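You operate a simulated robot arm through the tools that you are given. There is no shell and no other tool. Be economical: measure what you need, move in short steps, check, and stop when the job is done.

The job below is to be done with a simulated robot arm. You get a single attempt, and the scene is never put back.

JOB
Put things in order on the table top. At the end: the bun from the table top is on the orange coaster; the silver decaf tin (marked "No. 3") from the table top stands where the black cup stood; the apple carton is on the green trivet; the black cup stands where the apple carton stood; whatever was shut is shut again. Leave all else as you found it, and nothing knocked over.

Only the result counts: the job must be done as asked and must still hold three seconds after the hand-in. Knocking over, shifting, dropping, spilling or breaking anything else fails it.

ROBOT AND FRAMES
A 5-joint arm with a two-finger parallel gripper, fixed in place. Base frame: the origin is at the foot of the arm, x ahead of it, y to its left, z up; the work surface is at about z = 0. Units: m, degrees, N and s.
With the tool pointing down near the work surface it reaches from about 0.26 to 0.68 m from the base axis. Its first joint turns from -66.0 to 66.0 degrees. The tool tilts only in the upright plane through the base axis and itself; it spins freely about its own axis. Payload 2.9 kg.
The TCP is the grasp point between the finger pads, 0.03 m short of the fingertips. In the tool frame z runs along the fingers and y along their closing line. Largest opening 0.11 m; finger width 0.02, thickness 0.01; the body of the gripper, 0.048 by 0.112 m, starts 0.055 m behind the TCP.
Orientation is that of the tool frame in the base frame, as [roll, pitch, yaw] about the fixed x, y, z axes, in that order (R = Rz(yaw) Ry(pitch) Rx(roll)). With the fingers straight down and closing along the base's y, the tool's x points along the base's -x, its y along +y and its z along -z.

CONTROLS
- The arm moves only by the tool arm_command. Its argument "deltas" is a list of rows, each a list of 7 numbers: the shift along the tool's x, y, z in units of 30 mm (1.0 is 30 mm), then the turn, a rotation vector about the tool's x, y, z in units of 8 degrees (1.0 is 8 degrees), then the finger opening in m, from 0 to 0.11. In form: [[dx, dy, dz, ax, ay, az, hand], ...]. A call has 1 to 20 rows; each row shifts and turns the commanded pose from where the row before left it, along the tool's axes as they then stand. A call with a number of a shift or a turn outside -1 to 1 is refused whole. Each row takes 0.2 s and may step no farther than 0.05 m and 8.6 degrees from the row before; otherwise, or with a gripper value out of range, the whole call is refused. A pose out of reach is approached as far as the arm can. The call stops where the force on the tool passes 40 N (or 10 N more than at its start, if that is more) or the arm is blocked; 0.2 s more then pass. The fingers move at their own pace (about 0.108 m/s each) and stop on an object; they squeeze with about 39 N. The grip force told is the motor's: it shows also when the fingers shut on nothing. Time passes only in rows, and 0.2 s behind the last, so rows that do not move let the fingers close. The reply holds the time, the measured pose of the TCP, the force on the tool along the base axes, the opening and the grip force, in the units named above and with some noise, and new pictures: "views" is both (left out), scene, wrist or none.
- Cameras (640 x 400 px; columns grow to the right, rows downward): "scene" is fixed at [0.0531, -0.4783, 0.5967]; the picture's right is [0.54, -0.84, 0.00], its down [-0.59, -0.38, -0.71] and it looks along [0.60, 0.38, -0.71] (base axes); focal length 338 px, centre (320, 200). "wrist" rides on the gripper at [0.072, 0.017, -0.103] in the tool frame; the picture's right is [-0.23, 0.97, 0.00], its down [-0.76, -0.18, -0.62] and it looks along [-0.61, -0.14, 0.78] (tool axes); focal length 222 px, centre (320, 200). There is no depth. A picture from a camera that has moved, and an enlarged one, comes with that camera's place and axes in the base frame and with its lens. The place of the scene camera against the robot may be out by one fixed shift of up to 0.012 m in any direction.
- inspect(camera, box): a new picture of the part [left, top, right, bottom] of that camera's present view, enlarged. No time passes.
- close_job(): hands the job in; it is judged then, once.

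Work in short steps. Places have to be worked out from the pictures, the camera data and where the tool is seen: move nearer, look again, correct. Check each grasp and each placing, and mend what went wrong. You have 120 turns and 170 pictures in all, those below and enlarged ones among them. Open the gripper and draw the arm clear of the work before you hand the job in, unless the task says otherwise; then end with one line.

The tools are called as name(argument=value, ...) on one line, values as JSON. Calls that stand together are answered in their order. arm_command: Moves the arm, as the interface text tells. Its arguments: {"type":"object","properties":{"deltas":{"type":"array","items":{"type":"array","items":{"type":"number"}}},"views":{"type":"string","enum":["both","scene","wrist","none"]}},"required":["deltas"]} The other tools are called the same way: inspect (camera, box) takes an enlarged picture of a part of a camera's view; close_job () hands the job in.

At the start:

```text
time: 0.0
tcp_pos: [0.315, -0.209, 0.318]
ee_rot: [180.0, 0.0, -179.9]
wrist_force: [0.0, 0.4, 0.2]
opening: 0.1101
grip_force: 0.0
```

scene: 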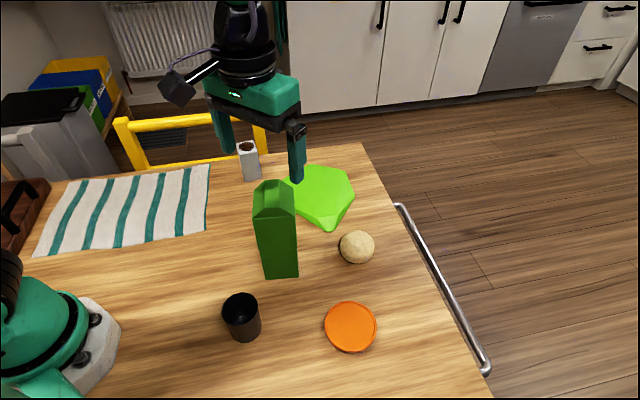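
wrist: 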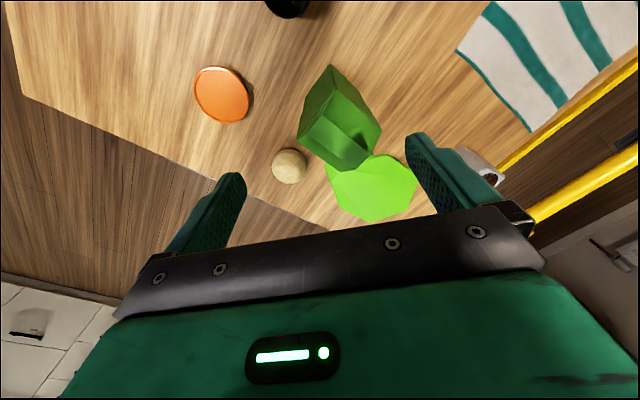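

I'll look closer at the scene before I move anything.

inspect(camera="scene", box=[200, 120, 400, 245])

inspect(camera="scene", box=[200, 235, 400, 360])

inspect(camera="scene", box=[0, 100, 220, 260])

inspect(camera="wrist", box=[180, 0, 520, 220])

```text
3.20 times, centred on (300, 182) of scene
camera zoom: at [0.0531, -0.4783, 0.5967], right [0.54, -0.84, 0.0], down [-0.59, -0.38, -0.71], along [0.6, 0.38, -0.71], focal length 1082 px, centre (384, 256)
```

zoom: 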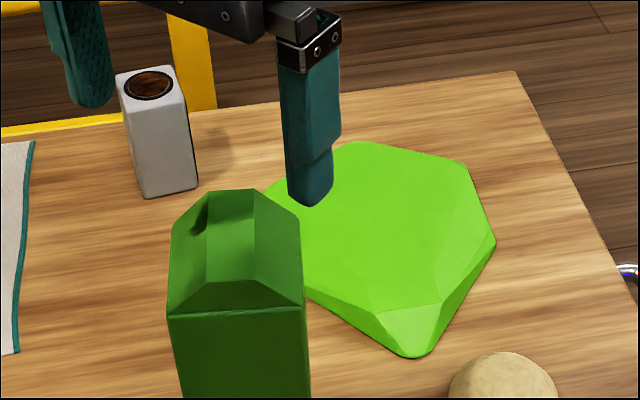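

```text
3.20 times, centred on (300, 298) of scene
camera zoom: at [0.0531, -0.4783, 0.5967], right [0.54, -0.84, 0.0], down [-0.59, -0.38, -0.71], along [0.6, 0.38, -0.71], focal length 1082 px, centre (384, -112)
```

zoom: 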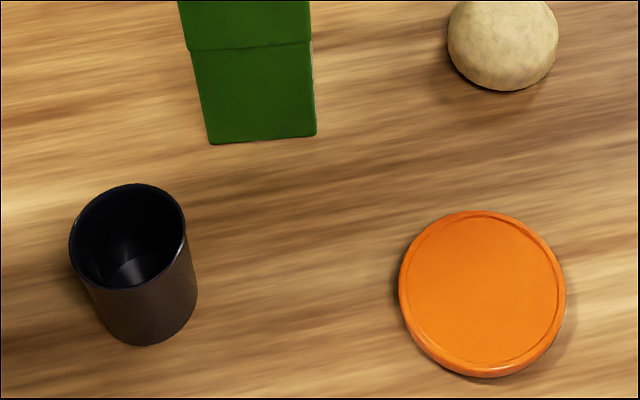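

```text
2.50 times, centred on (110, 180) of scene
camera zoom: at [0.0531, -0.4783, 0.5967], right [0.54, -0.84, 0.0], down [-0.59, -0.38, -0.71], along [0.6, 0.38, -0.71], focal length 846 px, centre (845, 250)
```

zoom: 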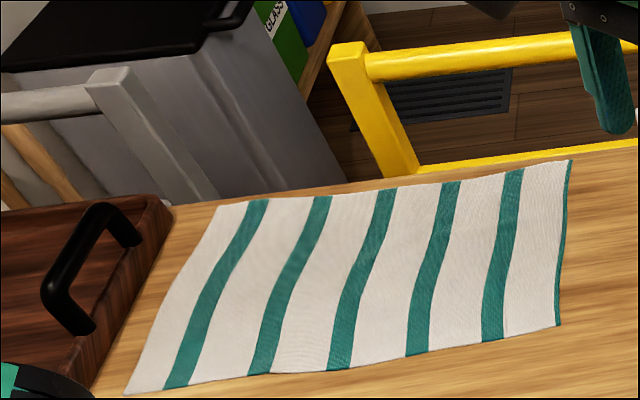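

```text
1.82 times, centred on (350, 110) of wrist
camera zoom: at [0.243, -0.1908, 0.4229], right [0.23, 0.97, 0.0], down [0.76, -0.18, 0.62], along [0.61, -0.14, -0.78], focal length 404 px, centre (266, 364)
```

zoom: 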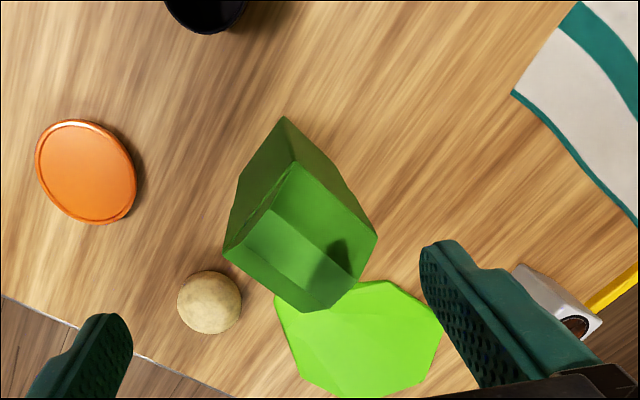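

The table has a tin, carton, trivet, bun, coaster and cup, but I can't see the left side yet. I'll swing left in y to check it for other tins or containers.

arm_command(deltas=[[0, 0.5, -1, 0, 0, 0, 0.11], [0, 1, -0.5, 0, 0, 0, 0.11], [0, 1, 0, 0, 0, 0, 0.11], [0, 1, 0, 0, 0, 0, 0.11], [0, 1, 0, 0, 0, 0, 0.11], [0, 1, 0, 0, 0, 0, 0.11], [0, 1, 0, 0, 0, 0, 0.11], [0, 1, 0, 0, 0, 0, 0.11], [0, 1, 0, 0, 0, 0, 0.11], [0, 1, 0, 0, 0, 0, 0.11]], views="both")

```text
time: 2.2
tcp_pos: [0.3152, 0.0777, 0.3634]
ee_rot: [-180.0, 0.1, 180.0]
wrist_force: [-0.4, -1.0, 0.2]
opening: 0.1099
grip_force: 0.1
camera wrist: at [0.243, 0.0952, 0.4679], right [0.23, 0.97, 0.0], down [0.76, -0.18, 0.62], along [0.61, -0.14, -0.78], focal length 222 px, centre (320, 200)
```

scene: 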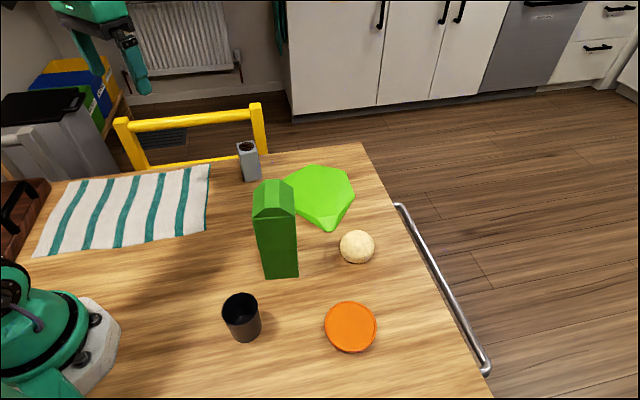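
wrist: 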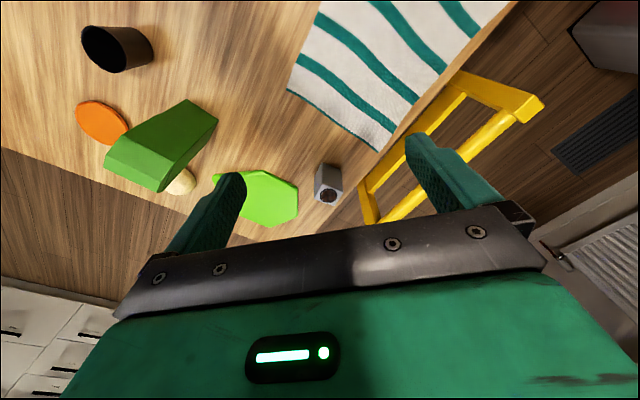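

One tin is on the table, a square silver one near (0.52, 0.04). I'll spin the tool so the wrist camera faces +y and check the tray and the rest of the left side.

arm_command(deltas=[[0, 0, 0, 0, 0, -1, 0.11], [0, 0, 0, 0, 0, -1, 0.11], [0, 0, 0, 0, 0, -1, 0.11], [0, 0, 0, 0, 0, -1, 0.11], [0, 0, 0, 0, 0, -1, 0.11], [0, 0, 0, 0, 0, -1, 0.11], [0, 0, 0, 0, 0, -1, 0.11], [0, 0, 0, 0, 0, -1, 0.11], [0, 0, 0, 0, 0, -1, 0.11], [0, 0, 0, 0, 0, -1, 0.11], [0, 0, 0, 0, 0, -1, 0.11], [0, 0, 0, 0, 0, -1, 0.11]], views="wrist")

inspect(camera="scene", box=[220, 130, 300, 190])

```text
time: 4.8
tcp_pos: [0.3146, 0.0759, 0.3627]
ee_rot: [179.9, 0.0, -83.9]
wrist_force: [0.2, -0.1, 0.2]
opening: 0.1097
grip_force: 0.0
camera wrist: at [0.3065, 0.0036, 0.4678], right [-0.99, 0.12, 0.0], down [0.1, 0.78, 0.62], along [0.08, 0.62, -0.78], focal length 222 px, centre (320, 200)
```

wrist: 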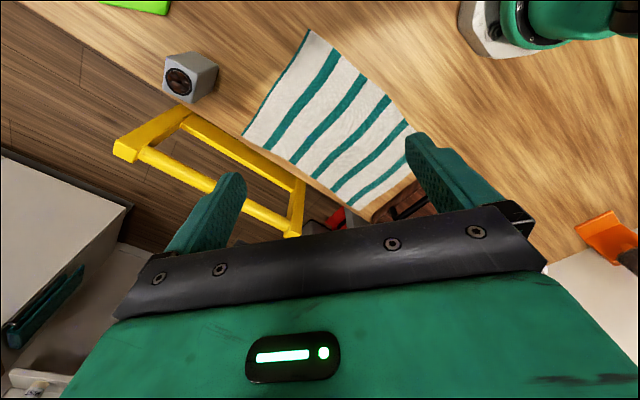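

```text
6.67 times, centred on (260, 160) of scene
camera zoom: at [0.0531, -0.4783, 0.5967], right [0.54, -0.84, 0.0], down [-0.59, -0.38, -0.71], along [0.6, 0.38, -0.71], focal length 2255 px, centre (720, 467)
```

zoom: 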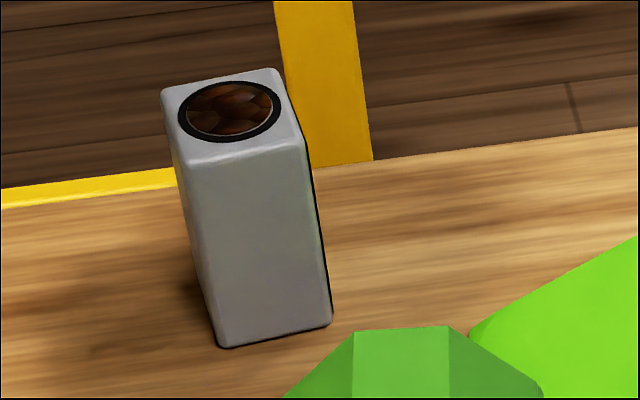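

No other tins. From the pictures I put the carton's centre near (0.348, -0.191), about 67 mm square, with its sides at about -52° and 38°. I'll go above it with yaw -142 so the fingers close along -52°.

arm_command(deltas=[[0, 0, 0, 0, 0, 1, 0.11], [0, 0, 0, 0, 0, 1, 0.11], [0, 0, 0, 0, 0, 1, 0.11], [0, 0, 0, 0, 0, 1, 0.11], [0, 0, 0, 0, 0, 1, 0.11], [0, 0, 0, 0, 0, 1, 0.11], [0, 0, 0, 0, 0, 1, 0.11], [0, 0, 0, 0, 0, 0.25, 0.11], [0.577, -0.961, 0, 0, 0, 0, 0.11], [0.577, -0.961, 0, 0, 0, 0, 0.11], [0.577, -0.961, 0, 0, 0, 0, 0.11], [0.577, -0.961, 0, 0, 0, 0, 0.11], [0.577, -0.961, 0, 0, 0, 0, 0.11], [0.577, -0.961, 0, 0, 0, 0, 0.11], [0.577, -0.961, 0, 0, 0, 0, 0.11], [0.577, -0.961, 0, 0, 0, 0, 0.11]], views="both")

```text
time: 8.2
tcp_pos: [0.3497, -0.1905, 0.3627]
ee_rot: [-180.0, 0.0, -142.0]
wrist_force: [0.1, -0.4, -0.7]
opening: 0.1099
grip_force: 0.1
camera wrist: at [0.2822, -0.2202, 0.468], right [-0.42, 0.91, 0.0], down [0.71, 0.33, 0.62], along [0.57, 0.26, -0.78], focal length 222 px, centre (320, 200)
```

scene: 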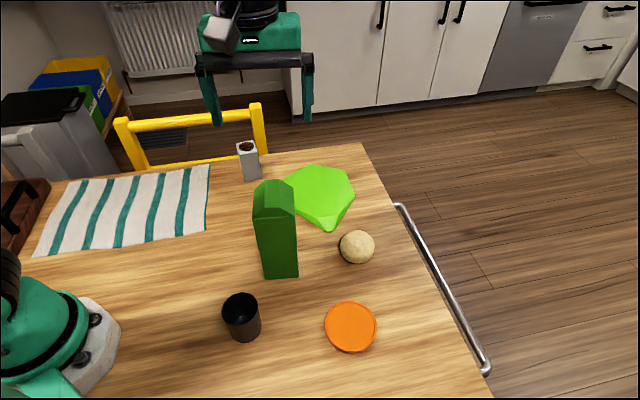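
wrist: 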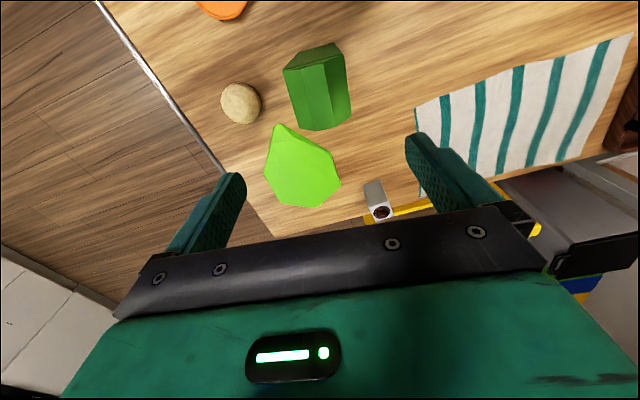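

The carton looks square to the tool. I'll zoom the wrist view to refine the objects' places.

inspect(camera="wrist", box=[210, 0, 370, 100])

inspect(camera="wrist", box=[210, 60, 450, 230])

inspect(camera="scene", box=[240, 160, 320, 290])

```text
4.00 times, centred on (290, 50) of wrist
camera zoom: at [0.2822, -0.2202, 0.468], right [-0.42, 0.91, 0.0], down [0.71, 0.33, 0.62], along [0.57, 0.26, -0.78], focal length 888 px, centre (440, 800)
```

zoom: 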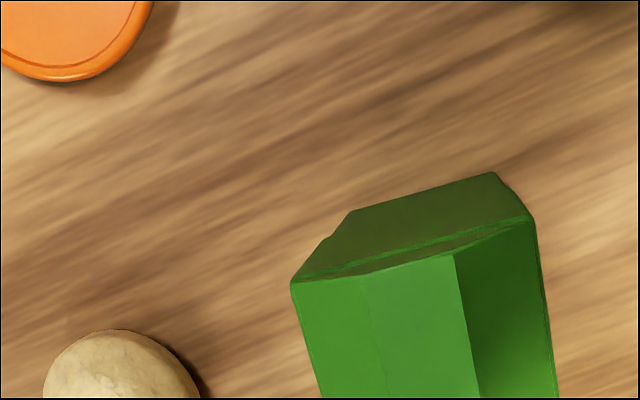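

```text
2.35 times, centred on (330, 145) of wrist
camera zoom: at [0.2822, -0.2202, 0.468], right [-0.42, 0.91, 0.0], down [0.71, 0.33, 0.62], along [0.57, 0.26, -0.78], focal length 523 px, centre (296, 329)
```

zoom: 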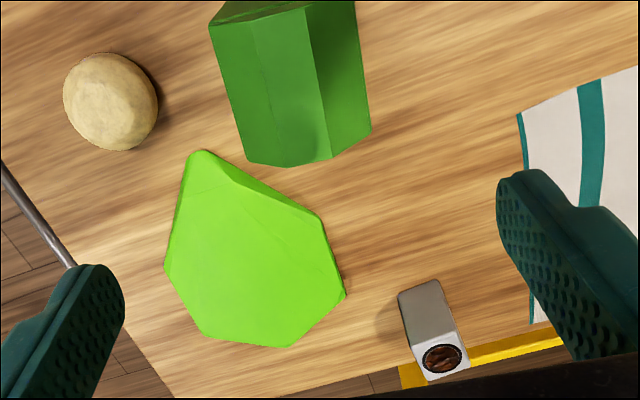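

```text
3.08 times, centred on (280, 225) of scene
camera zoom: at [0.0531, -0.4783, 0.5967], right [0.54, -0.84, 0.0], down [-0.59, -0.38, -0.71], along [0.6, 0.38, -0.71], focal length 1041 px, centre (443, 123)
```

zoom: 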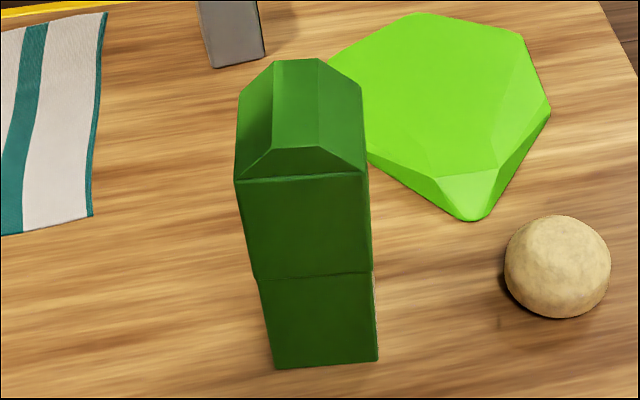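

The carton centre comes to about (0.346, -0.193), with the shoulders near z 0.18 and the top near 0.21. I'll nudge to centre and go down to z 0.175 with the fingers open.

arm_command(deltas=[[0.155, 0, 0.5, 0, 0, 0, 0.11], [0, 0, 0.9, 0, 0, 0, 0.11], [0, 0, 0.9, 0, 0, 0, 0.11], [0, 0, 0.9, 0, 0, 0, 0.11], [0, 0, 0.9, 0, 0, 0, 0.11], [0, 0, 0.9, 0, 0, 0, 0.11], [0, 0, 0.7, 0, 0, 0, 0.11], [0, 0, 0.56, 0, 0, 0, 0.11]], views="both")

```text
time: 10.0
tcp_pos: [0.346, -0.1935, 0.175]
ee_rot: [-180.0, 0.0, -141.9]
wrist_force: [0.2, 0.9, -0.2]
opening: 0.11
grip_force: 0.0
camera wrist: at [0.2776, -0.223, 0.2794], right [-0.42, 0.91, 0.0], down [0.71, 0.33, 0.62], along [0.57, 0.26, -0.78], focal length 222 px, centre (320, 200)
```

scene: 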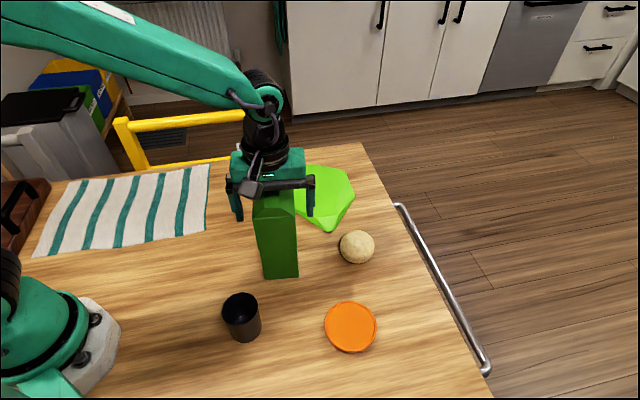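
wrist: 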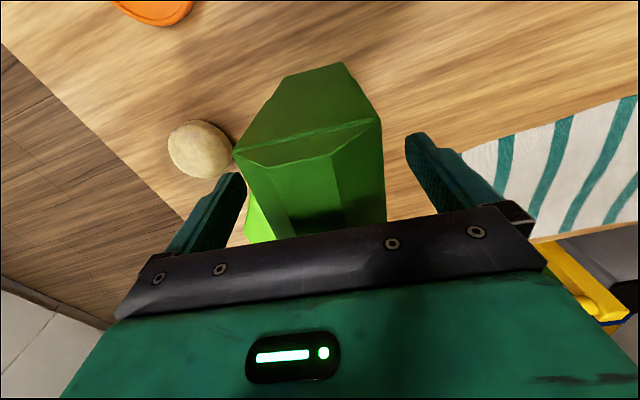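

The fingers straddle the carton, so I close and let it settle.

arm_command(deltas=[[0, 0, 0, 0, 0, 0, 0.05], [0, 0, 0, 0, 0, 0, 0.05], [0, 0, 0, 0, 0, 0, 0.05], [0, 0, 0, 0, 0, 0, 0.05]], views="wrist")

```text
time: 11.0
tcp_pos: [0.3455, -0.1932, 0.1753]
ee_rot: [179.9, 0.0, -142.0]
wrist_force: [-0.9, -1.1, -0.2]
opening: 0.0688
grip_force: 38.8
camera wrist: at [0.2777, -0.2231, 0.2797], right [-0.42, 0.91, 0.0], down [0.71, 0.33, 0.62], along [0.57, 0.26, -0.78], focal length 222 px, centre (320, 200)
```

wrist: 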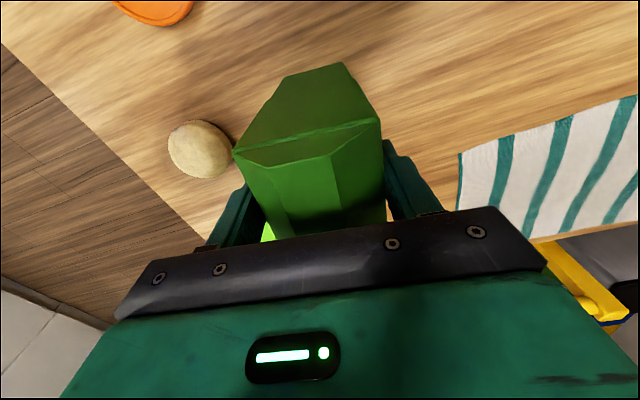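

The carton is gripped, opening 0.069. The trivet's corners give a centre near (0.560, -0.147), so I lift 60 mm and carry the carton above it.

arm_command(deltas=[[0, 0, -0.7, 0, 0, 0, 0.05], [0, 0, -0.8, 0, 0, 0, 0.05], [0, 0, -0.5, 0, 0, 0, 0.05], [-0.822, -0.4, 0, 0, 0, 0, 0.05], [-0.822, -0.4, 0, 0, 0, 0, 0.05], [-0.822, -0.4, 0, 0, 0, 0, 0.05], [-0.822, -0.4, 0, 0, 0, 0, 0.05], [-0.822, -0.4, 0, 0, 0, 0, 0.05], [-0.822, -0.4, 0, 0, 0, 0, 0.05], [-0.822, -0.4, 0, 0, 0, 0, 0.05], [-0.822, -0.4, 0, 0, 0, 0, 0.05], [0, 0, 0, 0, 0, 0, 0.05]], views="both")

```text
time: 13.6
tcp_pos: [0.5585, -0.1488, 0.2381]
ee_rot: [179.9, 0.0, -142.0]
wrist_force: [0.4, 0.9, -0.2]
opening: 0.0691
grip_force: 38.8
camera wrist: at [0.4913, -0.1787, 0.3418], right [-0.42, 0.91, 0.0], down [0.71, 0.33, 0.62], along [0.57, 0.26, -0.78], focal length 222 px, centre (320, 200)
```

scene: 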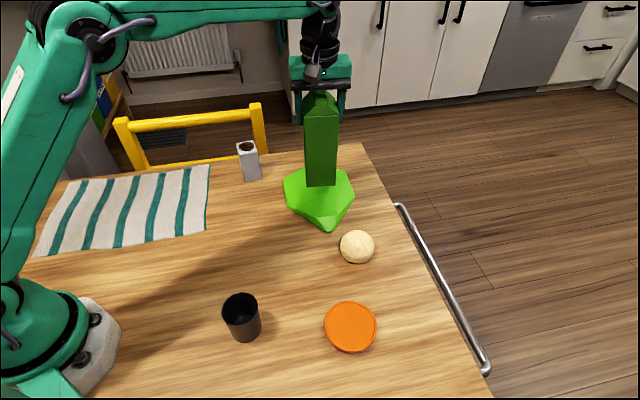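
wrist: 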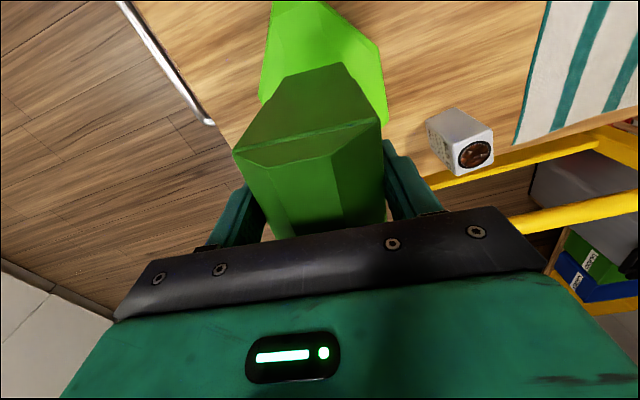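

The carton hangs over the trivet with its bottom near z 0.063. I'll read the tin's label and begin the descent.

inspect(camera="wrist", box=[410, 95, 510, 185])

arm_command(deltas=[[-0.05, 0, 0.6, 0, 0, 0, 0.05], [0, 0, 0.5, 0, 0, 0, 0.05], [0, 0, 0, 0, 0, 0, 0.05]], views="scene")

```text
4.44 times, centred on (460, 140) of wrist
camera zoom: at [0.4913, -0.1787, 0.3418], right [-0.42, 0.91, 0.0], down [0.71, 0.33, 0.62], along [0.57, 0.26, -0.78], focal length 987 px, centre (-302, 467)
```

zoom: 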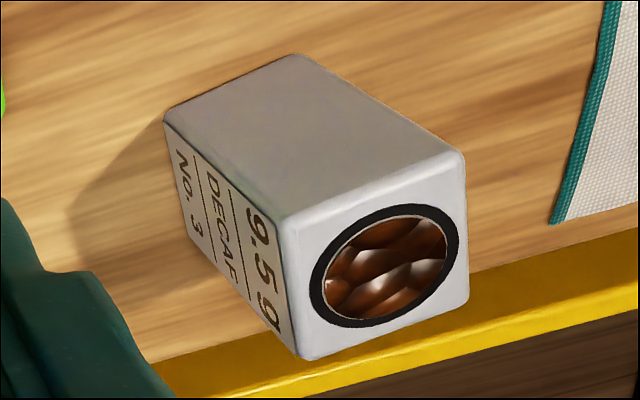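

```text
time: 14.4
tcp_pos: [0.5595, -0.1462, 0.2038]
ee_rot: [-180.0, 0.0, -142.0]
wrist_force: [0.2, 0.5, -0.6]
opening: 0.0692
grip_force: 38.3
```

scene: 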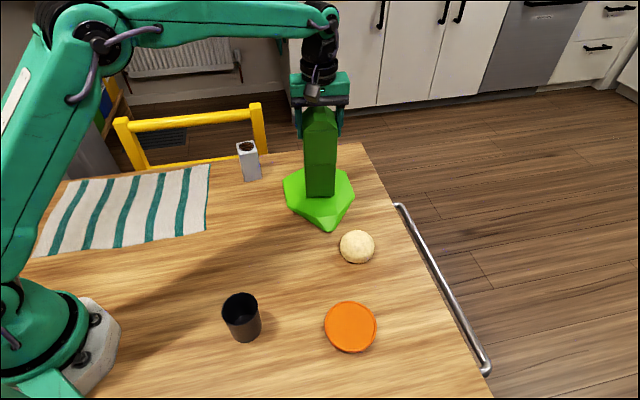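

The tin is the "No. 3 DECAF" one. I keep lowering the carton in 3 mm steps and watch the force.

arm_command(deltas=[[0, 0, 0.1, 0, 0, 0, 0.05], [0, 0, 0.1, 0, 0, 0, 0.05], [0, 0, 0.1, 0, 0, 0, 0.05]], views="none")

inspect(camera="scene", box=[270, 150, 370, 240])

```text
time: 15.2
tcp_pos: [0.56, -0.1473, 0.1949]
ee_rot: [180.0, -0.1, -142.1]
wrist_force: [1.0, 0.2, -1.0]
opening: 0.069
grip_force: 39.0
```

```text
4.44 times, centred on (320, 195) of scene
camera zoom: at [0.0531, -0.4783, 0.5967], right [0.54, -0.84, 0.0], down [-0.59, -0.38, -0.71], along [0.6, 0.38, -0.71], focal length 1503 px, centre (320, 222)
```

zoom: 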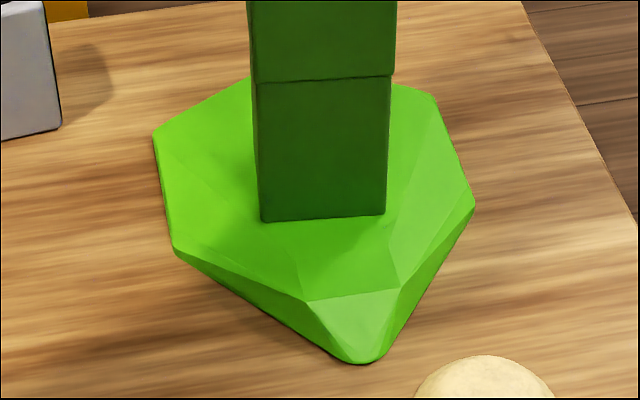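

No contact yet, and the carton sits well inside the trivet's flat top. I keep going in small steps.

arm_command(deltas=[[0, 0, 0.08, 0, 0, 0, 0.05], [0, 0, 0.07, 0, 0, 0, 0.05]], views="none")

```text
time: 15.8
tcp_pos: [0.5597, -0.1484, 0.19]
ee_rot: [180.0, 0.0, -142.0]
wrist_force: [-0.7, -0.3, -0.4]
opening: 0.0688
grip_force: 39.3
```

arm_command(deltas=[[0, 0, 0.07, 0, 0, 0, 0.05], [0, 0, 0.07, 0, 0, 0, 0.05]], views="scene")

```text
time: 16.4
tcp_pos: [0.56, -0.1461, 0.1843]
ee_rot: [-179.9, 0.1, -142.0]
wrist_force: [-0.3, 0.4, -0.6]
opening: 0.069
grip_force: 39.2
```

scene: 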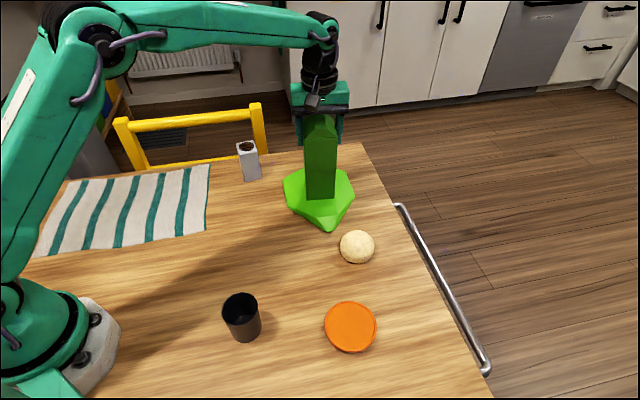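

Still no contact, with the bottom near z 0.009. I go on in finer steps.

arm_command(deltas=[[0, 0, 0.05, 0, 0, 0, 0.05], [0, 0, 0.04, 0, 0, 0, 0.05]], views="none")

```text
time: 17.0
tcp_pos: [0.5597, -0.1471, 0.1822]
ee_rot: [-179.9, 0.0, -142.0]
wrist_force: [-1.6, 0.9, 5.3]
opening: 0.069
grip_force: 39.1
```

Contact shows at 5 N, so the carton is on the trivet. I release, rise straight up and look.

arm_command(deltas=[[0, 0, 0, 0, 0, 0, 0.09], [0, 0, 0, 0, 0, 0, 0.11], [0, 0, 0, 0, 0, 0, 0.11], [0, 0, -0.6, 0, 0, 0, 0.11], [0, 0, -0.8, 0, 0, 0, 0.11], [0, 0, -1, 0, 0, 0, 0.11], [0, 0, -1, 0, 0, 0, 0.11]], views="both")

```text
time: 18.6
tcp_pos: [0.5609, -0.1473, 0.2854]
ee_rot: [-180.0, 0.0, -142.0]
wrist_force: [0.4, 1.1, 0.9]
opening: 0.1101
grip_force: 0.1
camera wrist: at [0.4937, -0.1771, 0.3892], right [-0.42, 0.91, 0.0], down [0.71, 0.33, 0.62], along [0.56, 0.26, -0.78], focal length 222 px, centre (320, 200)
```

scene: 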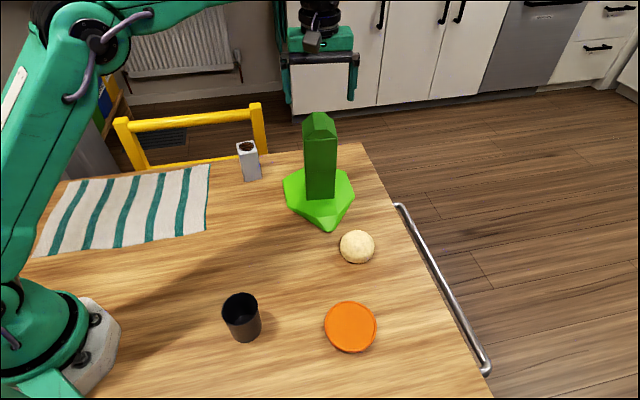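
wrist: 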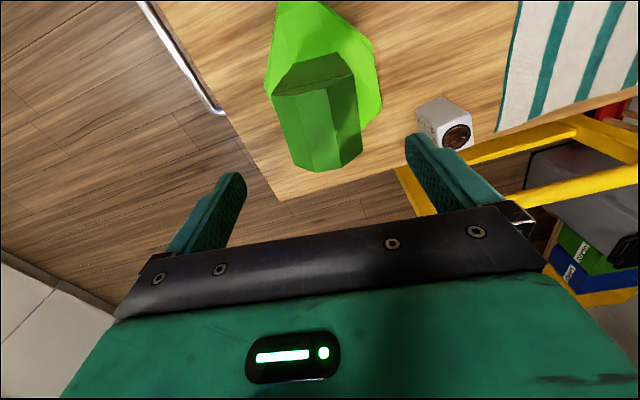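

The carton stands upright on the trivet. Next is the cup, judged at about (0.200, -0.225), so I move over it to look.

arm_command(deltas=[[0.924, 0.447, 0, 0, 0, 0, 0.11], [0.924, 0.447, 0, 0, 0, 0, 0.11], [0.924, 0.447, 0, 0, 0, 0, 0.11], [0.924, 0.447, 0, 0, 0, 0, 0.11], [0.924, 0.447, 0, 0, 0, 0, 0.11], [0.924, 0.447, 0, 0, 0, 0, 0.11], [0.924, 0.447, 0, 0, 0, 0, 0.11], [0.924, 0.447, 0, 0, 0, 0, 0.11], [0.924, 0.447, 0, 0, 0, 0, 0.11], [0.924, 0.447, 0, 0, 0, 0, 0.11], [0.924, 0.447, 0, 0, 0, 0, 0.11], [0.924, 0.447, 0, 0, 0, 0, 0.11], [0, 0, 0.9, 0, 0, 0, 0.11], [0, 0, 0.9, 0, 0, 0, 0.11]], views="both")

```text
time: 21.6
tcp_pos: [0.201, -0.2259, 0.2294]
ee_rot: [-180.0, 0.0, -142.0]
wrist_force: [0.5, 0.8, 0.8]
opening: 0.1098
grip_force: 0.0
camera wrist: at [0.1338, -0.255, 0.3336], right [-0.42, 0.91, 0.0], down [0.71, 0.33, 0.62], along [0.57, 0.26, -0.78], focal length 222 px, centre (320, 200)
```

scene: 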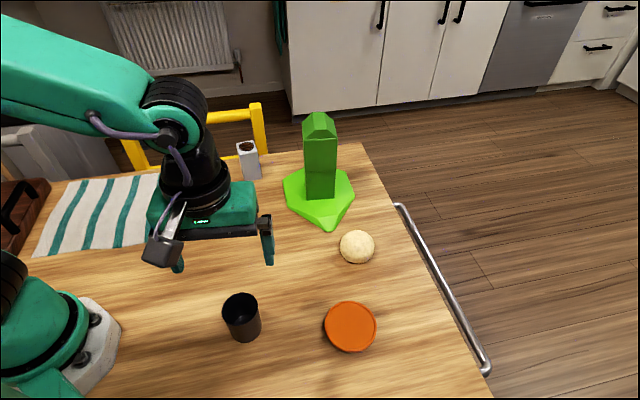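
wrist: 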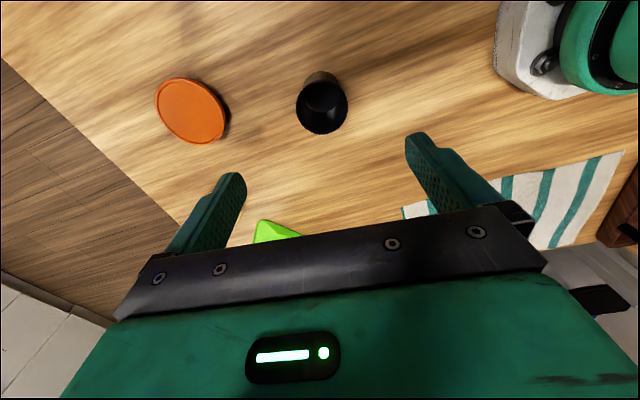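

The cup is in view, so I zoom in for a precise fix on the cup and the coaster.

inspect(camera="wrist", box=[270, 50, 370, 150])

inspect(camera="wrist", box=[140, 60, 240, 160])

```text
4.00 times, centred on (320, 100) of wrist
camera zoom: at [0.1338, -0.255, 0.3336], right [-0.42, 0.91, 0.0], down [0.71, 0.33, 0.62], along [0.57, 0.26, -0.78], focal length 888 px, centre (320, 600)
```

zoom: 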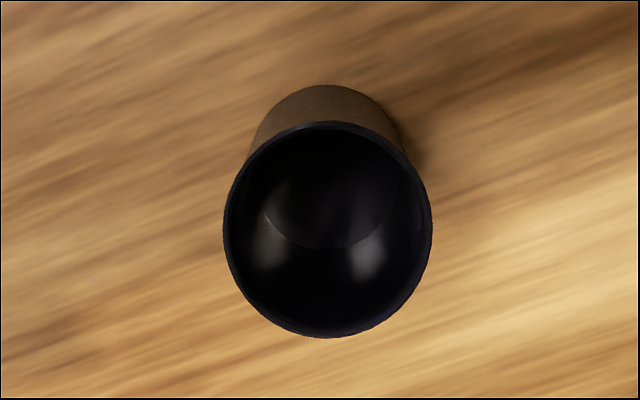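

```text
4.00 times, centred on (190, 110) of wrist
camera zoom: at [0.1338, -0.255, 0.3336], right [-0.42, 0.91, 0.0], down [0.71, 0.33, 0.62], along [0.57, 0.26, -0.78], focal length 888 px, centre (840, 560)
```

zoom: 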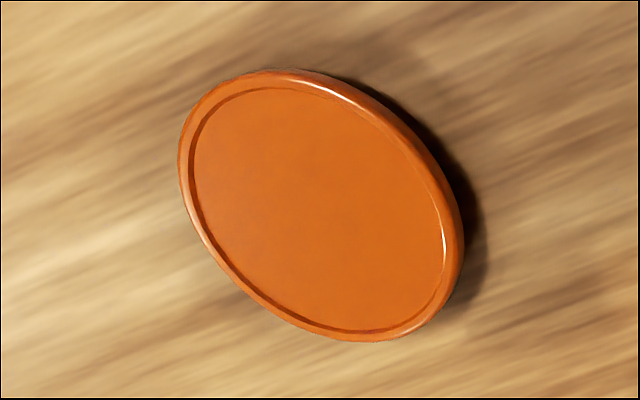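

The cup centre works out to (0.200, -0.2235), with rim radius about 28 mm and height about 85 mm. I correct by 2 mm and descend to z 0.052.

arm_command(deltas=[[-0.02, 0.08, 0.5, 0, 0, 0, 0.11], [0, 0, 0.9, 0, 0, 0, 0.11], [0, 0, 0.9, 0, 0, 0, 0.11], [0, 0, 0.9, 0, 0, 0, 0.11], [0, 0, 0.9, 0, 0, 0, 0.11], [0, 0, 0.9, 0, 0, 0, 0.11], [0, 0, 0.9, 0, 0, 0, 0.11], [0, 0, 0, 0, 0, 0, 0.11]], views="both")

```text
time: 23.4
tcp_pos: [0.1998, -0.222, 0.0514]
ee_rot: [-180.0, -0.1, -141.9]
wrist_force: [0.0, -0.2, 0.6]
opening: 0.1101
grip_force: 0.0
camera wrist: at [0.1321, -0.2515, 0.1567], right [-0.42, 0.91, 0.0], down [0.71, 0.33, 0.62], along [0.57, 0.26, -0.78], focal length 222 px, centre (320, 200)
```

scene: 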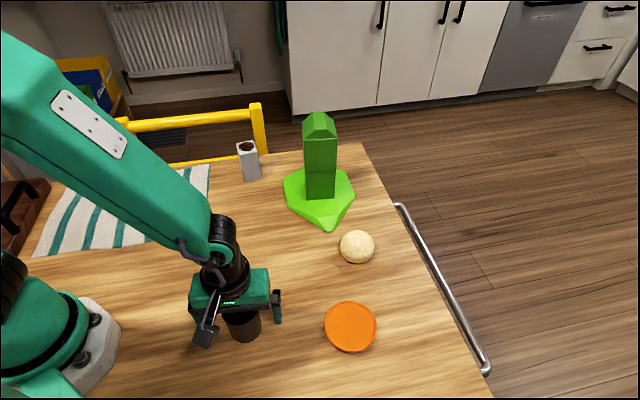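
wrist: 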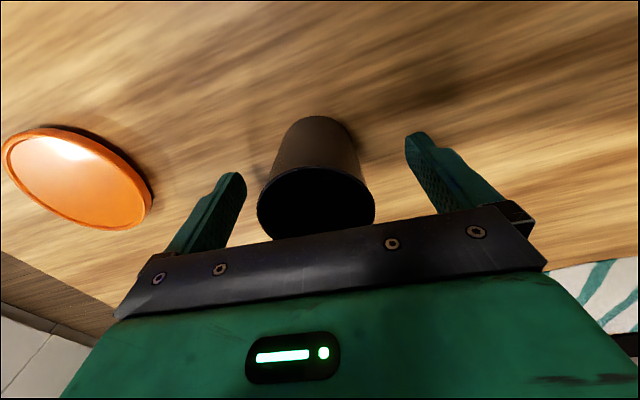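

The fingers straddle the cup below its rim. Closing now.

arm_command(deltas=[[0, 0, 0, 0, 0, 0, 0.08], [0, 0, 0, 0, 0, 0, 0.06], [0, 0, 0, 0, 0, 0, 0.04], [0, 0, 0, 0, 0, 0, 0.04], [0, 0, 0, 0, 0, 0, 0.04]], views="wrist")

```text
time: 24.6
tcp_pos: [0.1986, -0.2223, 0.0514]
ee_rot: [180.0, 0.0, -142.0]
wrist_force: [0.5, -0.7, -0.2]
opening: 0.0576
grip_force: 38.9
camera wrist: at [0.1322, -0.2515, 0.1571], right [-0.42, 0.91, 0.0], down [0.71, 0.33, 0.62], along [0.57, 0.26, -0.78], focal length 222 px, centre (320, 200)
```

wrist: 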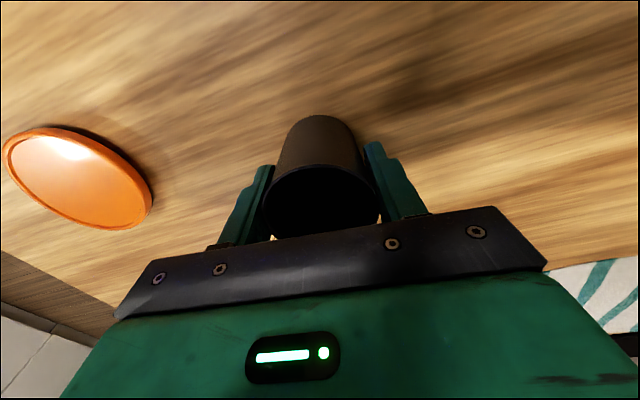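

The cup is held, opening 0.0576. I lift it 45 mm, carry it to the carton's old place at (0.3457, -0.1935), and lower to just above the table.

arm_command(deltas=[[0, 0, -0.7, 0, 0, 0, 0.04], [0, 0, -0.8, 0, 0, 0, 0.04], [-0.74, -0.37, 0, 0, 0, 0, 0.04], [-0.74, -0.37, 0, 0, 0, 0, 0.04], [-0.74, -0.37, 0, 0, 0, 0, 0.04], [-0.74, -0.37, 0, 0, 0, 0, 0.04], [-0.74, -0.37, 0, 0, 0, 0, 0.04], [-0.74, -0.37, 0, 0, 0, 0, 0.04], [0, 0, 0.7, 0, 0, 0, 0.04], [0, 0, 0.6, 0, 0, 0, 0.04], [0, 0, 0, 0, 0, 0, 0.04]], views="both")

```text
time: 27.0
tcp_pos: [0.3448, -0.1934, 0.0575]
ee_rot: [179.9, 0.0, -142.0]
wrist_force: [0.5, -0.4, -1.7]
opening: 0.0577
grip_force: 39.1
camera wrist: at [0.2773, -0.2225, 0.1628], right [-0.42, 0.91, 0.0], down [0.71, 0.33, 0.62], along [0.57, 0.26, -0.78], focal length 222 px, centre (320, 200)
```

scene: 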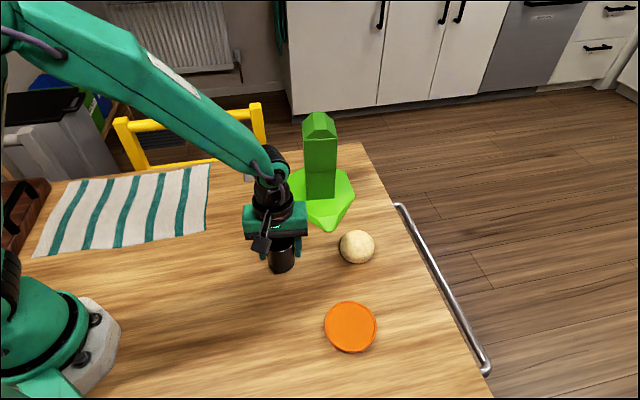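
wrist: 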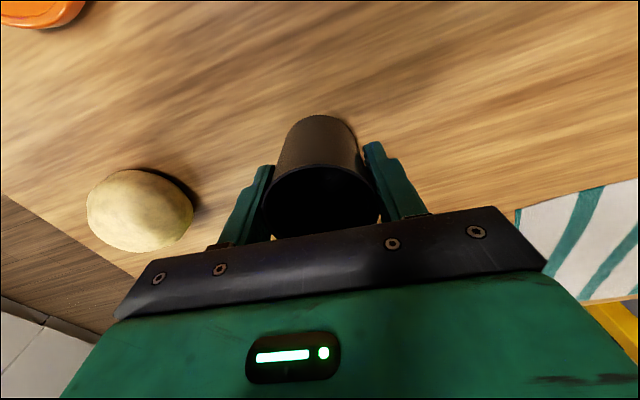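

The cup is at the place with its bottom about 6 mm up. I lower the last bit to contact.

arm_command(deltas=[[0, 0, 0.08, 0, 0, 0, 0.04], [0, 0, 0.07, 0, 0, 0, 0.04], [0, 0, 0.06, 0, 0, 0, 0.04]], views="none")

```text
time: 27.8
tcp_pos: [0.3434, -0.1943, 0.0526]
ee_rot: [180.0, 0.0, -141.9]
wrist_force: [-1.7, 0.5, 2.4]
opening: 0.0579
grip_force: 39.6
```

The cup touches, with about 2 N upward. I release, rise and check.

arm_command(deltas=[[0, 0, 0, 0, 0, 0, 0.07], [0, 0, 0, 0, 0, 0, 0.09], [0, 0, 0, 0, 0, 0, 0.11], [0, 0, 0, 0, 0, 0, 0.11], [0, 0, -0.7, 0, 0, 0, 0.11], [0, 0, -1, 0, 0, 0, 0.11], [0, 0, -1, 0, 0, 0, 0.11], [0, 0, -1, 0, 0, 0, 0.11], [0, 0, -1, 0, 0, 0, 0.11], [0, 0, -1, 0, 0, 0, 0.11]], views="both")

```text
time: 30.0
tcp_pos: [0.3442, -0.1927, 0.2239]
ee_rot: [-180.0, 0.0, -142.0]
wrist_force: [-0.1, 0.7, -0.3]
opening: 0.1102
grip_force: 0.1
camera wrist: at [0.2782, -0.2224, 0.3289], right [-0.42, 0.91, 0.0], down [0.71, 0.33, 0.62], along [0.57, 0.26, -0.78], focal length 222 px, centre (320, 200)
```

scene: 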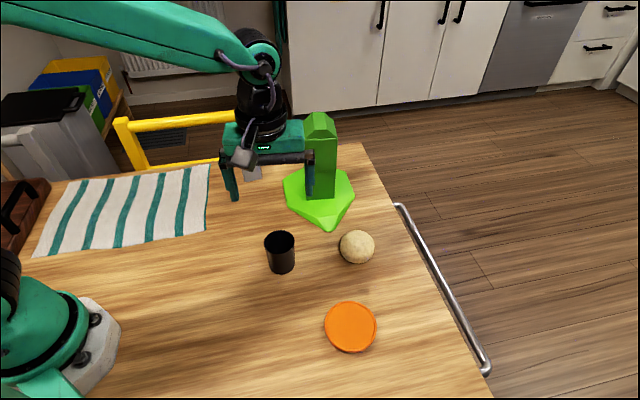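
wrist: 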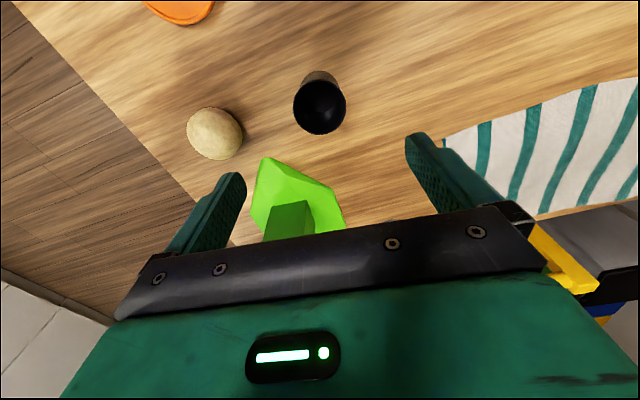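

The cup stands in place. Now the tin: it's about 45 mm square, 90 mm tall, near (0.531, 0.049), with sides at -38° and 52°. I turn to yaw -128 and go above it.

arm_command(deltas=[[0, 0, 0, 0, 0, -0.875, 0.11], [0, 0, 0, 0, 0, -0.875, 0.11], [-0.927, 0, 0, 0, 0, 0, 0.11], [-0.927, 0, 0, 0, 0, 0, 0.11], [-0.927, 0, 0, 0, 0, 0, 0.11], [-0.927, 0, 0, 0, 0, 0, 0.11], [-0.927, 0, 0, 0, 0, 0, 0.11], [-0.927, 0, 0, 0, 0, 0, 0.11], [-0.927, 0, 0, 0, 0, 0, 0.11], [-0.927, 0, 0, 0, 0, 0, 0.11], [-0.927, 0, 0, 0, 0, 0, 0.11], [-0.927, 0, 0, 0, 0, 0, 0.11], [-0.927, 0, 0, 0, 0, 0, 0.11], [0, 0, 0, 0, 0, 0, 0.11]], views="wrist")

inspect(camera="wrist", box=[260, 50, 400, 180])

```text
time: 33.0
tcp_pos: [0.5331, 0.0485, 0.2254]
ee_rot: [-180.0, 0.1, -127.9]
wrist_force: [0.3, -0.2, 1.3]
opening: 0.11
grip_force: 0.0
camera wrist: at [0.4755, 0.0025, 0.3296], right [-0.63, 0.78, 0.0], down [0.61, 0.49, 0.62], along [0.49, 0.39, -0.78], focal length 222 px, centre (320, 200)
```

wrist: 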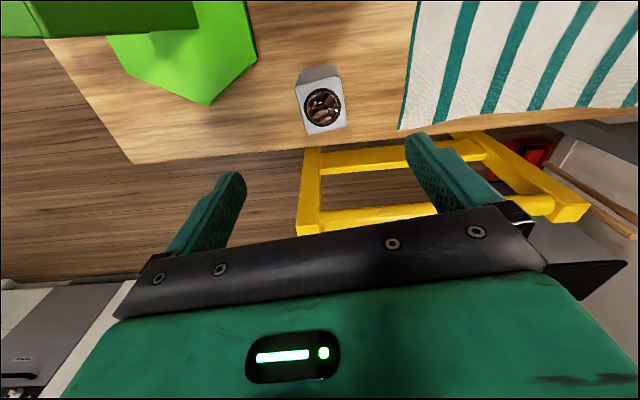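

```text
3.08 times, centred on (330, 115) of wrist
camera zoom: at [0.4755, 0.0025, 0.3296], right [-0.63, 0.78, 0.0], down [0.61, 0.49, 0.62], along [0.49, 0.39, -0.78], focal length 684 px, centre (289, 462)
```

zoom: 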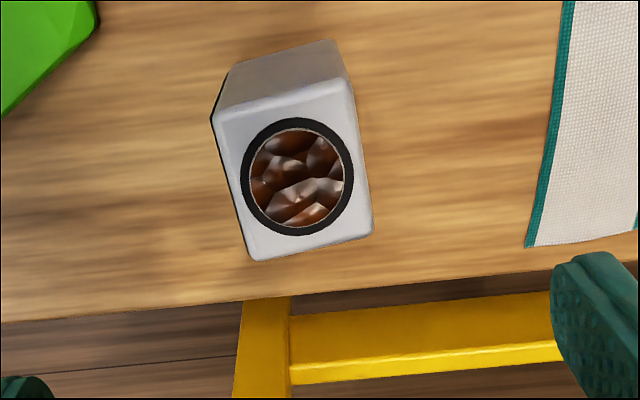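

The tin centre works out to (0.527, 0.0465), height about 95 mm, and it's square to the tool. I correct and descend to z 0.06.

arm_command(deltas=[[0.176, 0.11, 0.4, 0, 0, 0, 0.11], [0, 0, 0.9, 0, 0, 0, 0.11], [0, 0, 0.9, 0, 0, 0, 0.11], [0, 0, 0.9, 0, 0, 0, 0.11], [0, 0, 0.9, 0, 0, 0, 0.11], [0, 0, 0.9, 0, 0, 0, 0.11], [0, 0, 0.6, 0, 0, 0, 0.11], [0, 0, 0, 0, 0, 0, 0.11]], views="both")

```text
time: 34.8
tcp_pos: [0.5256, 0.0429, 0.0587]
ee_rot: [-179.9, 0.0, -128.0]
wrist_force: [0.2, 0.4, 0.3]
opening: 0.1101
grip_force: 0.0
camera wrist: at [0.4671, -0.0012, 0.1629], right [-0.63, 0.78, 0.0], down [0.61, 0.49, 0.62], along [0.49, 0.39, -0.78], focal length 222 px, centre (320, 200)
```

scene: 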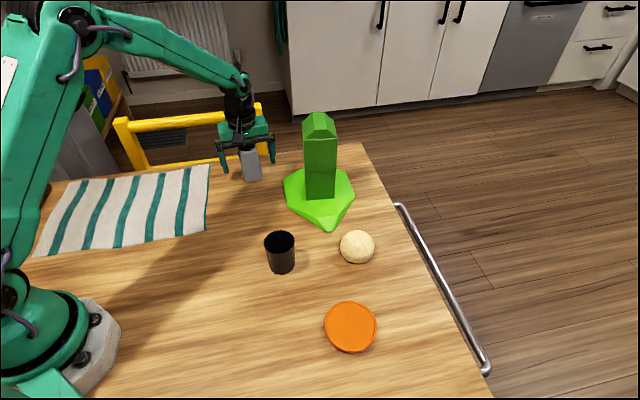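
wrist: 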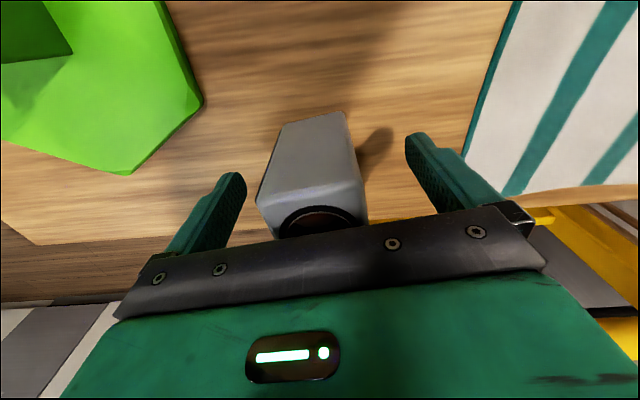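

Clear on all sides. I close on the tin.

arm_command(deltas=[[0, 0, 0, 0, 0, 0, 0.08], [0, 0, 0, 0, 0, 0, 0.05], [0, 0, 0, 0, 0, 0, 0.025], [0, 0, 0, 0, 0, 0, 0.025], [0, 0, 0, 0, 0, 0, 0.025]], views="wrist")

```text
time: 36.0
tcp_pos: [0.5244, 0.0439, 0.0593]
ee_rot: [-180.0, 0.0, -128.0]
wrist_force: [-0.5, 1.2, 1.0]
opening: 0.0456
grip_force: 38.9
camera wrist: at [0.4671, -0.0012, 0.1633], right [-0.63, 0.78, 0.0], down [0.61, 0.49, 0.62], along [0.49, 0.39, -0.78], focal length 222 px, centre (320, 200)
```

wrist: 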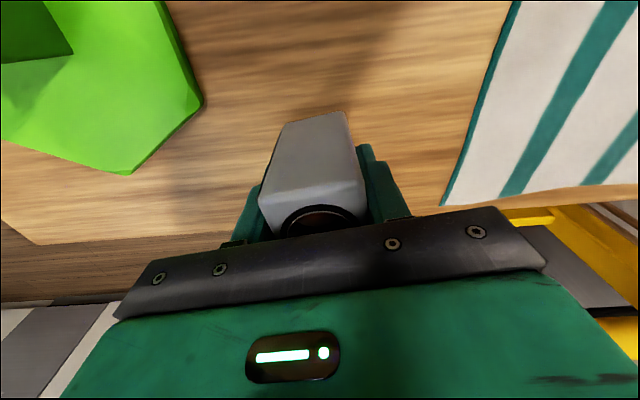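

The tin is held, opening 0.0456. I lift 120 mm and carry it over the free table to the cup's old place.

arm_command(deltas=[[0, 0, -1, 0, 0, 0, 0.025], [0, 0, -1, 0, 0, 0, 0.025], [0, 0, -1, 0, 0, 0, 0.025], [0, 0, -1, 0, 0, 0, 0.025], [0.9204, 0.2018, 0, 0, 0, 0, 0.025], [0.9204, 0.2018, 0, 0, 0, 0, 0.025], [0.9204, 0.2018, 0, 0, 0, 0, 0.025], [0.9204, 0.2018, 0, 0, 0, 0, 0.025], [0.9204, 0.2018, 0, 0, 0, 0, 0.025], [0.9204, 0.2018, 0, 0, 0, 0, 0.025], [0.9204, 0.2018, 0, 0, 0, 0, 0.025], [0.9204, 0.2018, 0, 0, 0, 0, 0.025], [0.9204, 0.2018, 0, 0, 0, 0, 0.025], [0.9204, 0.2018, 0, 0, 0, 0, 0.025], [0.9204, 0.2018, 0, 0, 0, 0, 0.025], [0.9204, 0.2018, 0, 0, 0, 0, 0.025], [0.9204, 0.2018, 0, 0, 0, 0, 0.025], [0.9204, 0.2018, 0, 0, 0, 0, 0.025], [0.9204, 0.2018, 0, 0, 0, 0, 0.025], [0, 0, 0, 0, 0, 0, 0.025]], views="both")

```text
time: 40.2
tcp_pos: [0.2005, -0.2257, 0.1777]
ee_rot: [179.9, 0.0, -128.0]
wrist_force: [-0.6, 0.2, -0.4]
opening: 0.0454
grip_force: 39.0
camera wrist: at [0.1427, -0.2699, 0.2829], right [-0.63, 0.78, 0.0], down [0.61, 0.49, 0.62], along [0.49, 0.39, -0.78], focal length 222 px, centre (320, 200)
```

scene: 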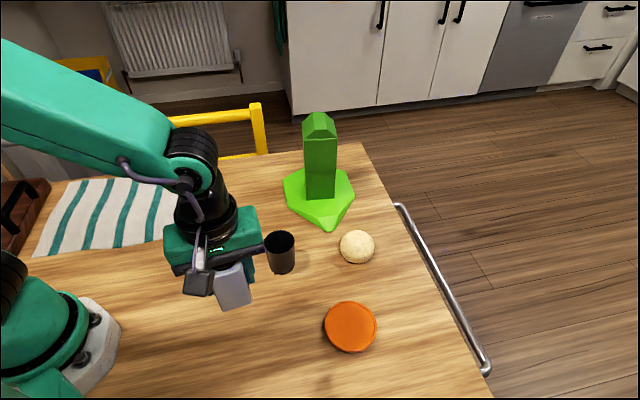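
wrist: 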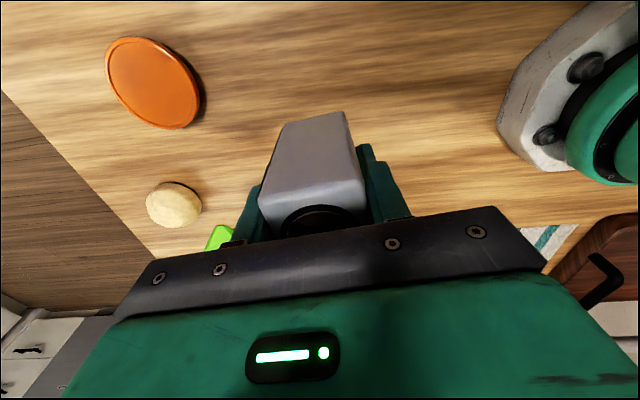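

I'm over the cup's old place. I make a 2 mm correction and lower until the tin's bottom is about 5 mm up.

arm_command(deltas=[[0.075, 0.04, 0.5, 0, 0, 0, 0.025], [0, 0, 0.8, 0, 0, 0, 0.025], [0, 0, 0.9, 0, 0, 0, 0.025], [0, 0, 0.9, 0, 0, 0, 0.025], [0, 0, 0.5, 0, 0, 0, 0.025], [0, 0, 0.2, 0, 0, 0, 0.025], [0, 0, 0, 0, 0, 0, 0.025]], views="scene")

```text
time: 41.8
tcp_pos: [0.1974, -0.2261, 0.0655]
ee_rot: [-179.8, 0.0, -128.0]
wrist_force: [1.0, 0.4, -0.7]
opening: 0.0454
grip_force: 39.2
```

scene: 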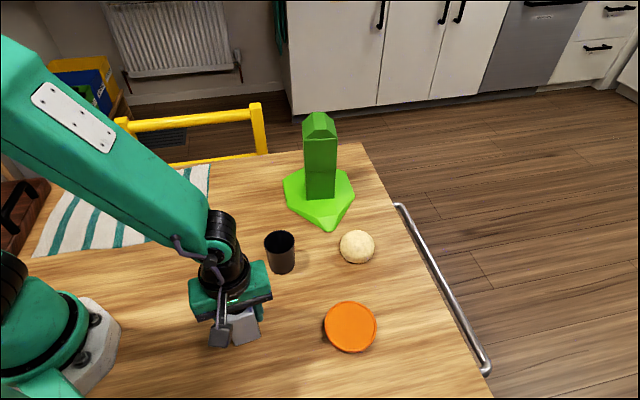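

arm_command(deltas=[[0, 0, 0.08, 0, 0, 0, 0.025], [0, 0, 0.07, 0, 0, 0, 0.025], [0, 0, 0.05, 0, 0, 0, 0.025]], views="none")

```text
time: 42.6
tcp_pos: [0.1975, -0.2242, 0.0584]
ee_rot: [179.9, 0.0, -128.0]
wrist_force: [-0.1, 1.5, 1.8]
opening: 0.0458
grip_force: 39.2
```

It looks like the tin has only just touched. One more 0.6 mm step to confirm.

arm_command(deltas=[[0, 0, 0.03, 0, 0, 0, 0.025]], views="none")

```text
time: 43.0
tcp_pos: [0.1976, -0.2258, 0.0576]
ee_rot: [180.0, 0.0, -128.1]
wrist_force: [-7.2, 6.3, 26.7]
opening: 0.0457
grip_force: 39.0
```

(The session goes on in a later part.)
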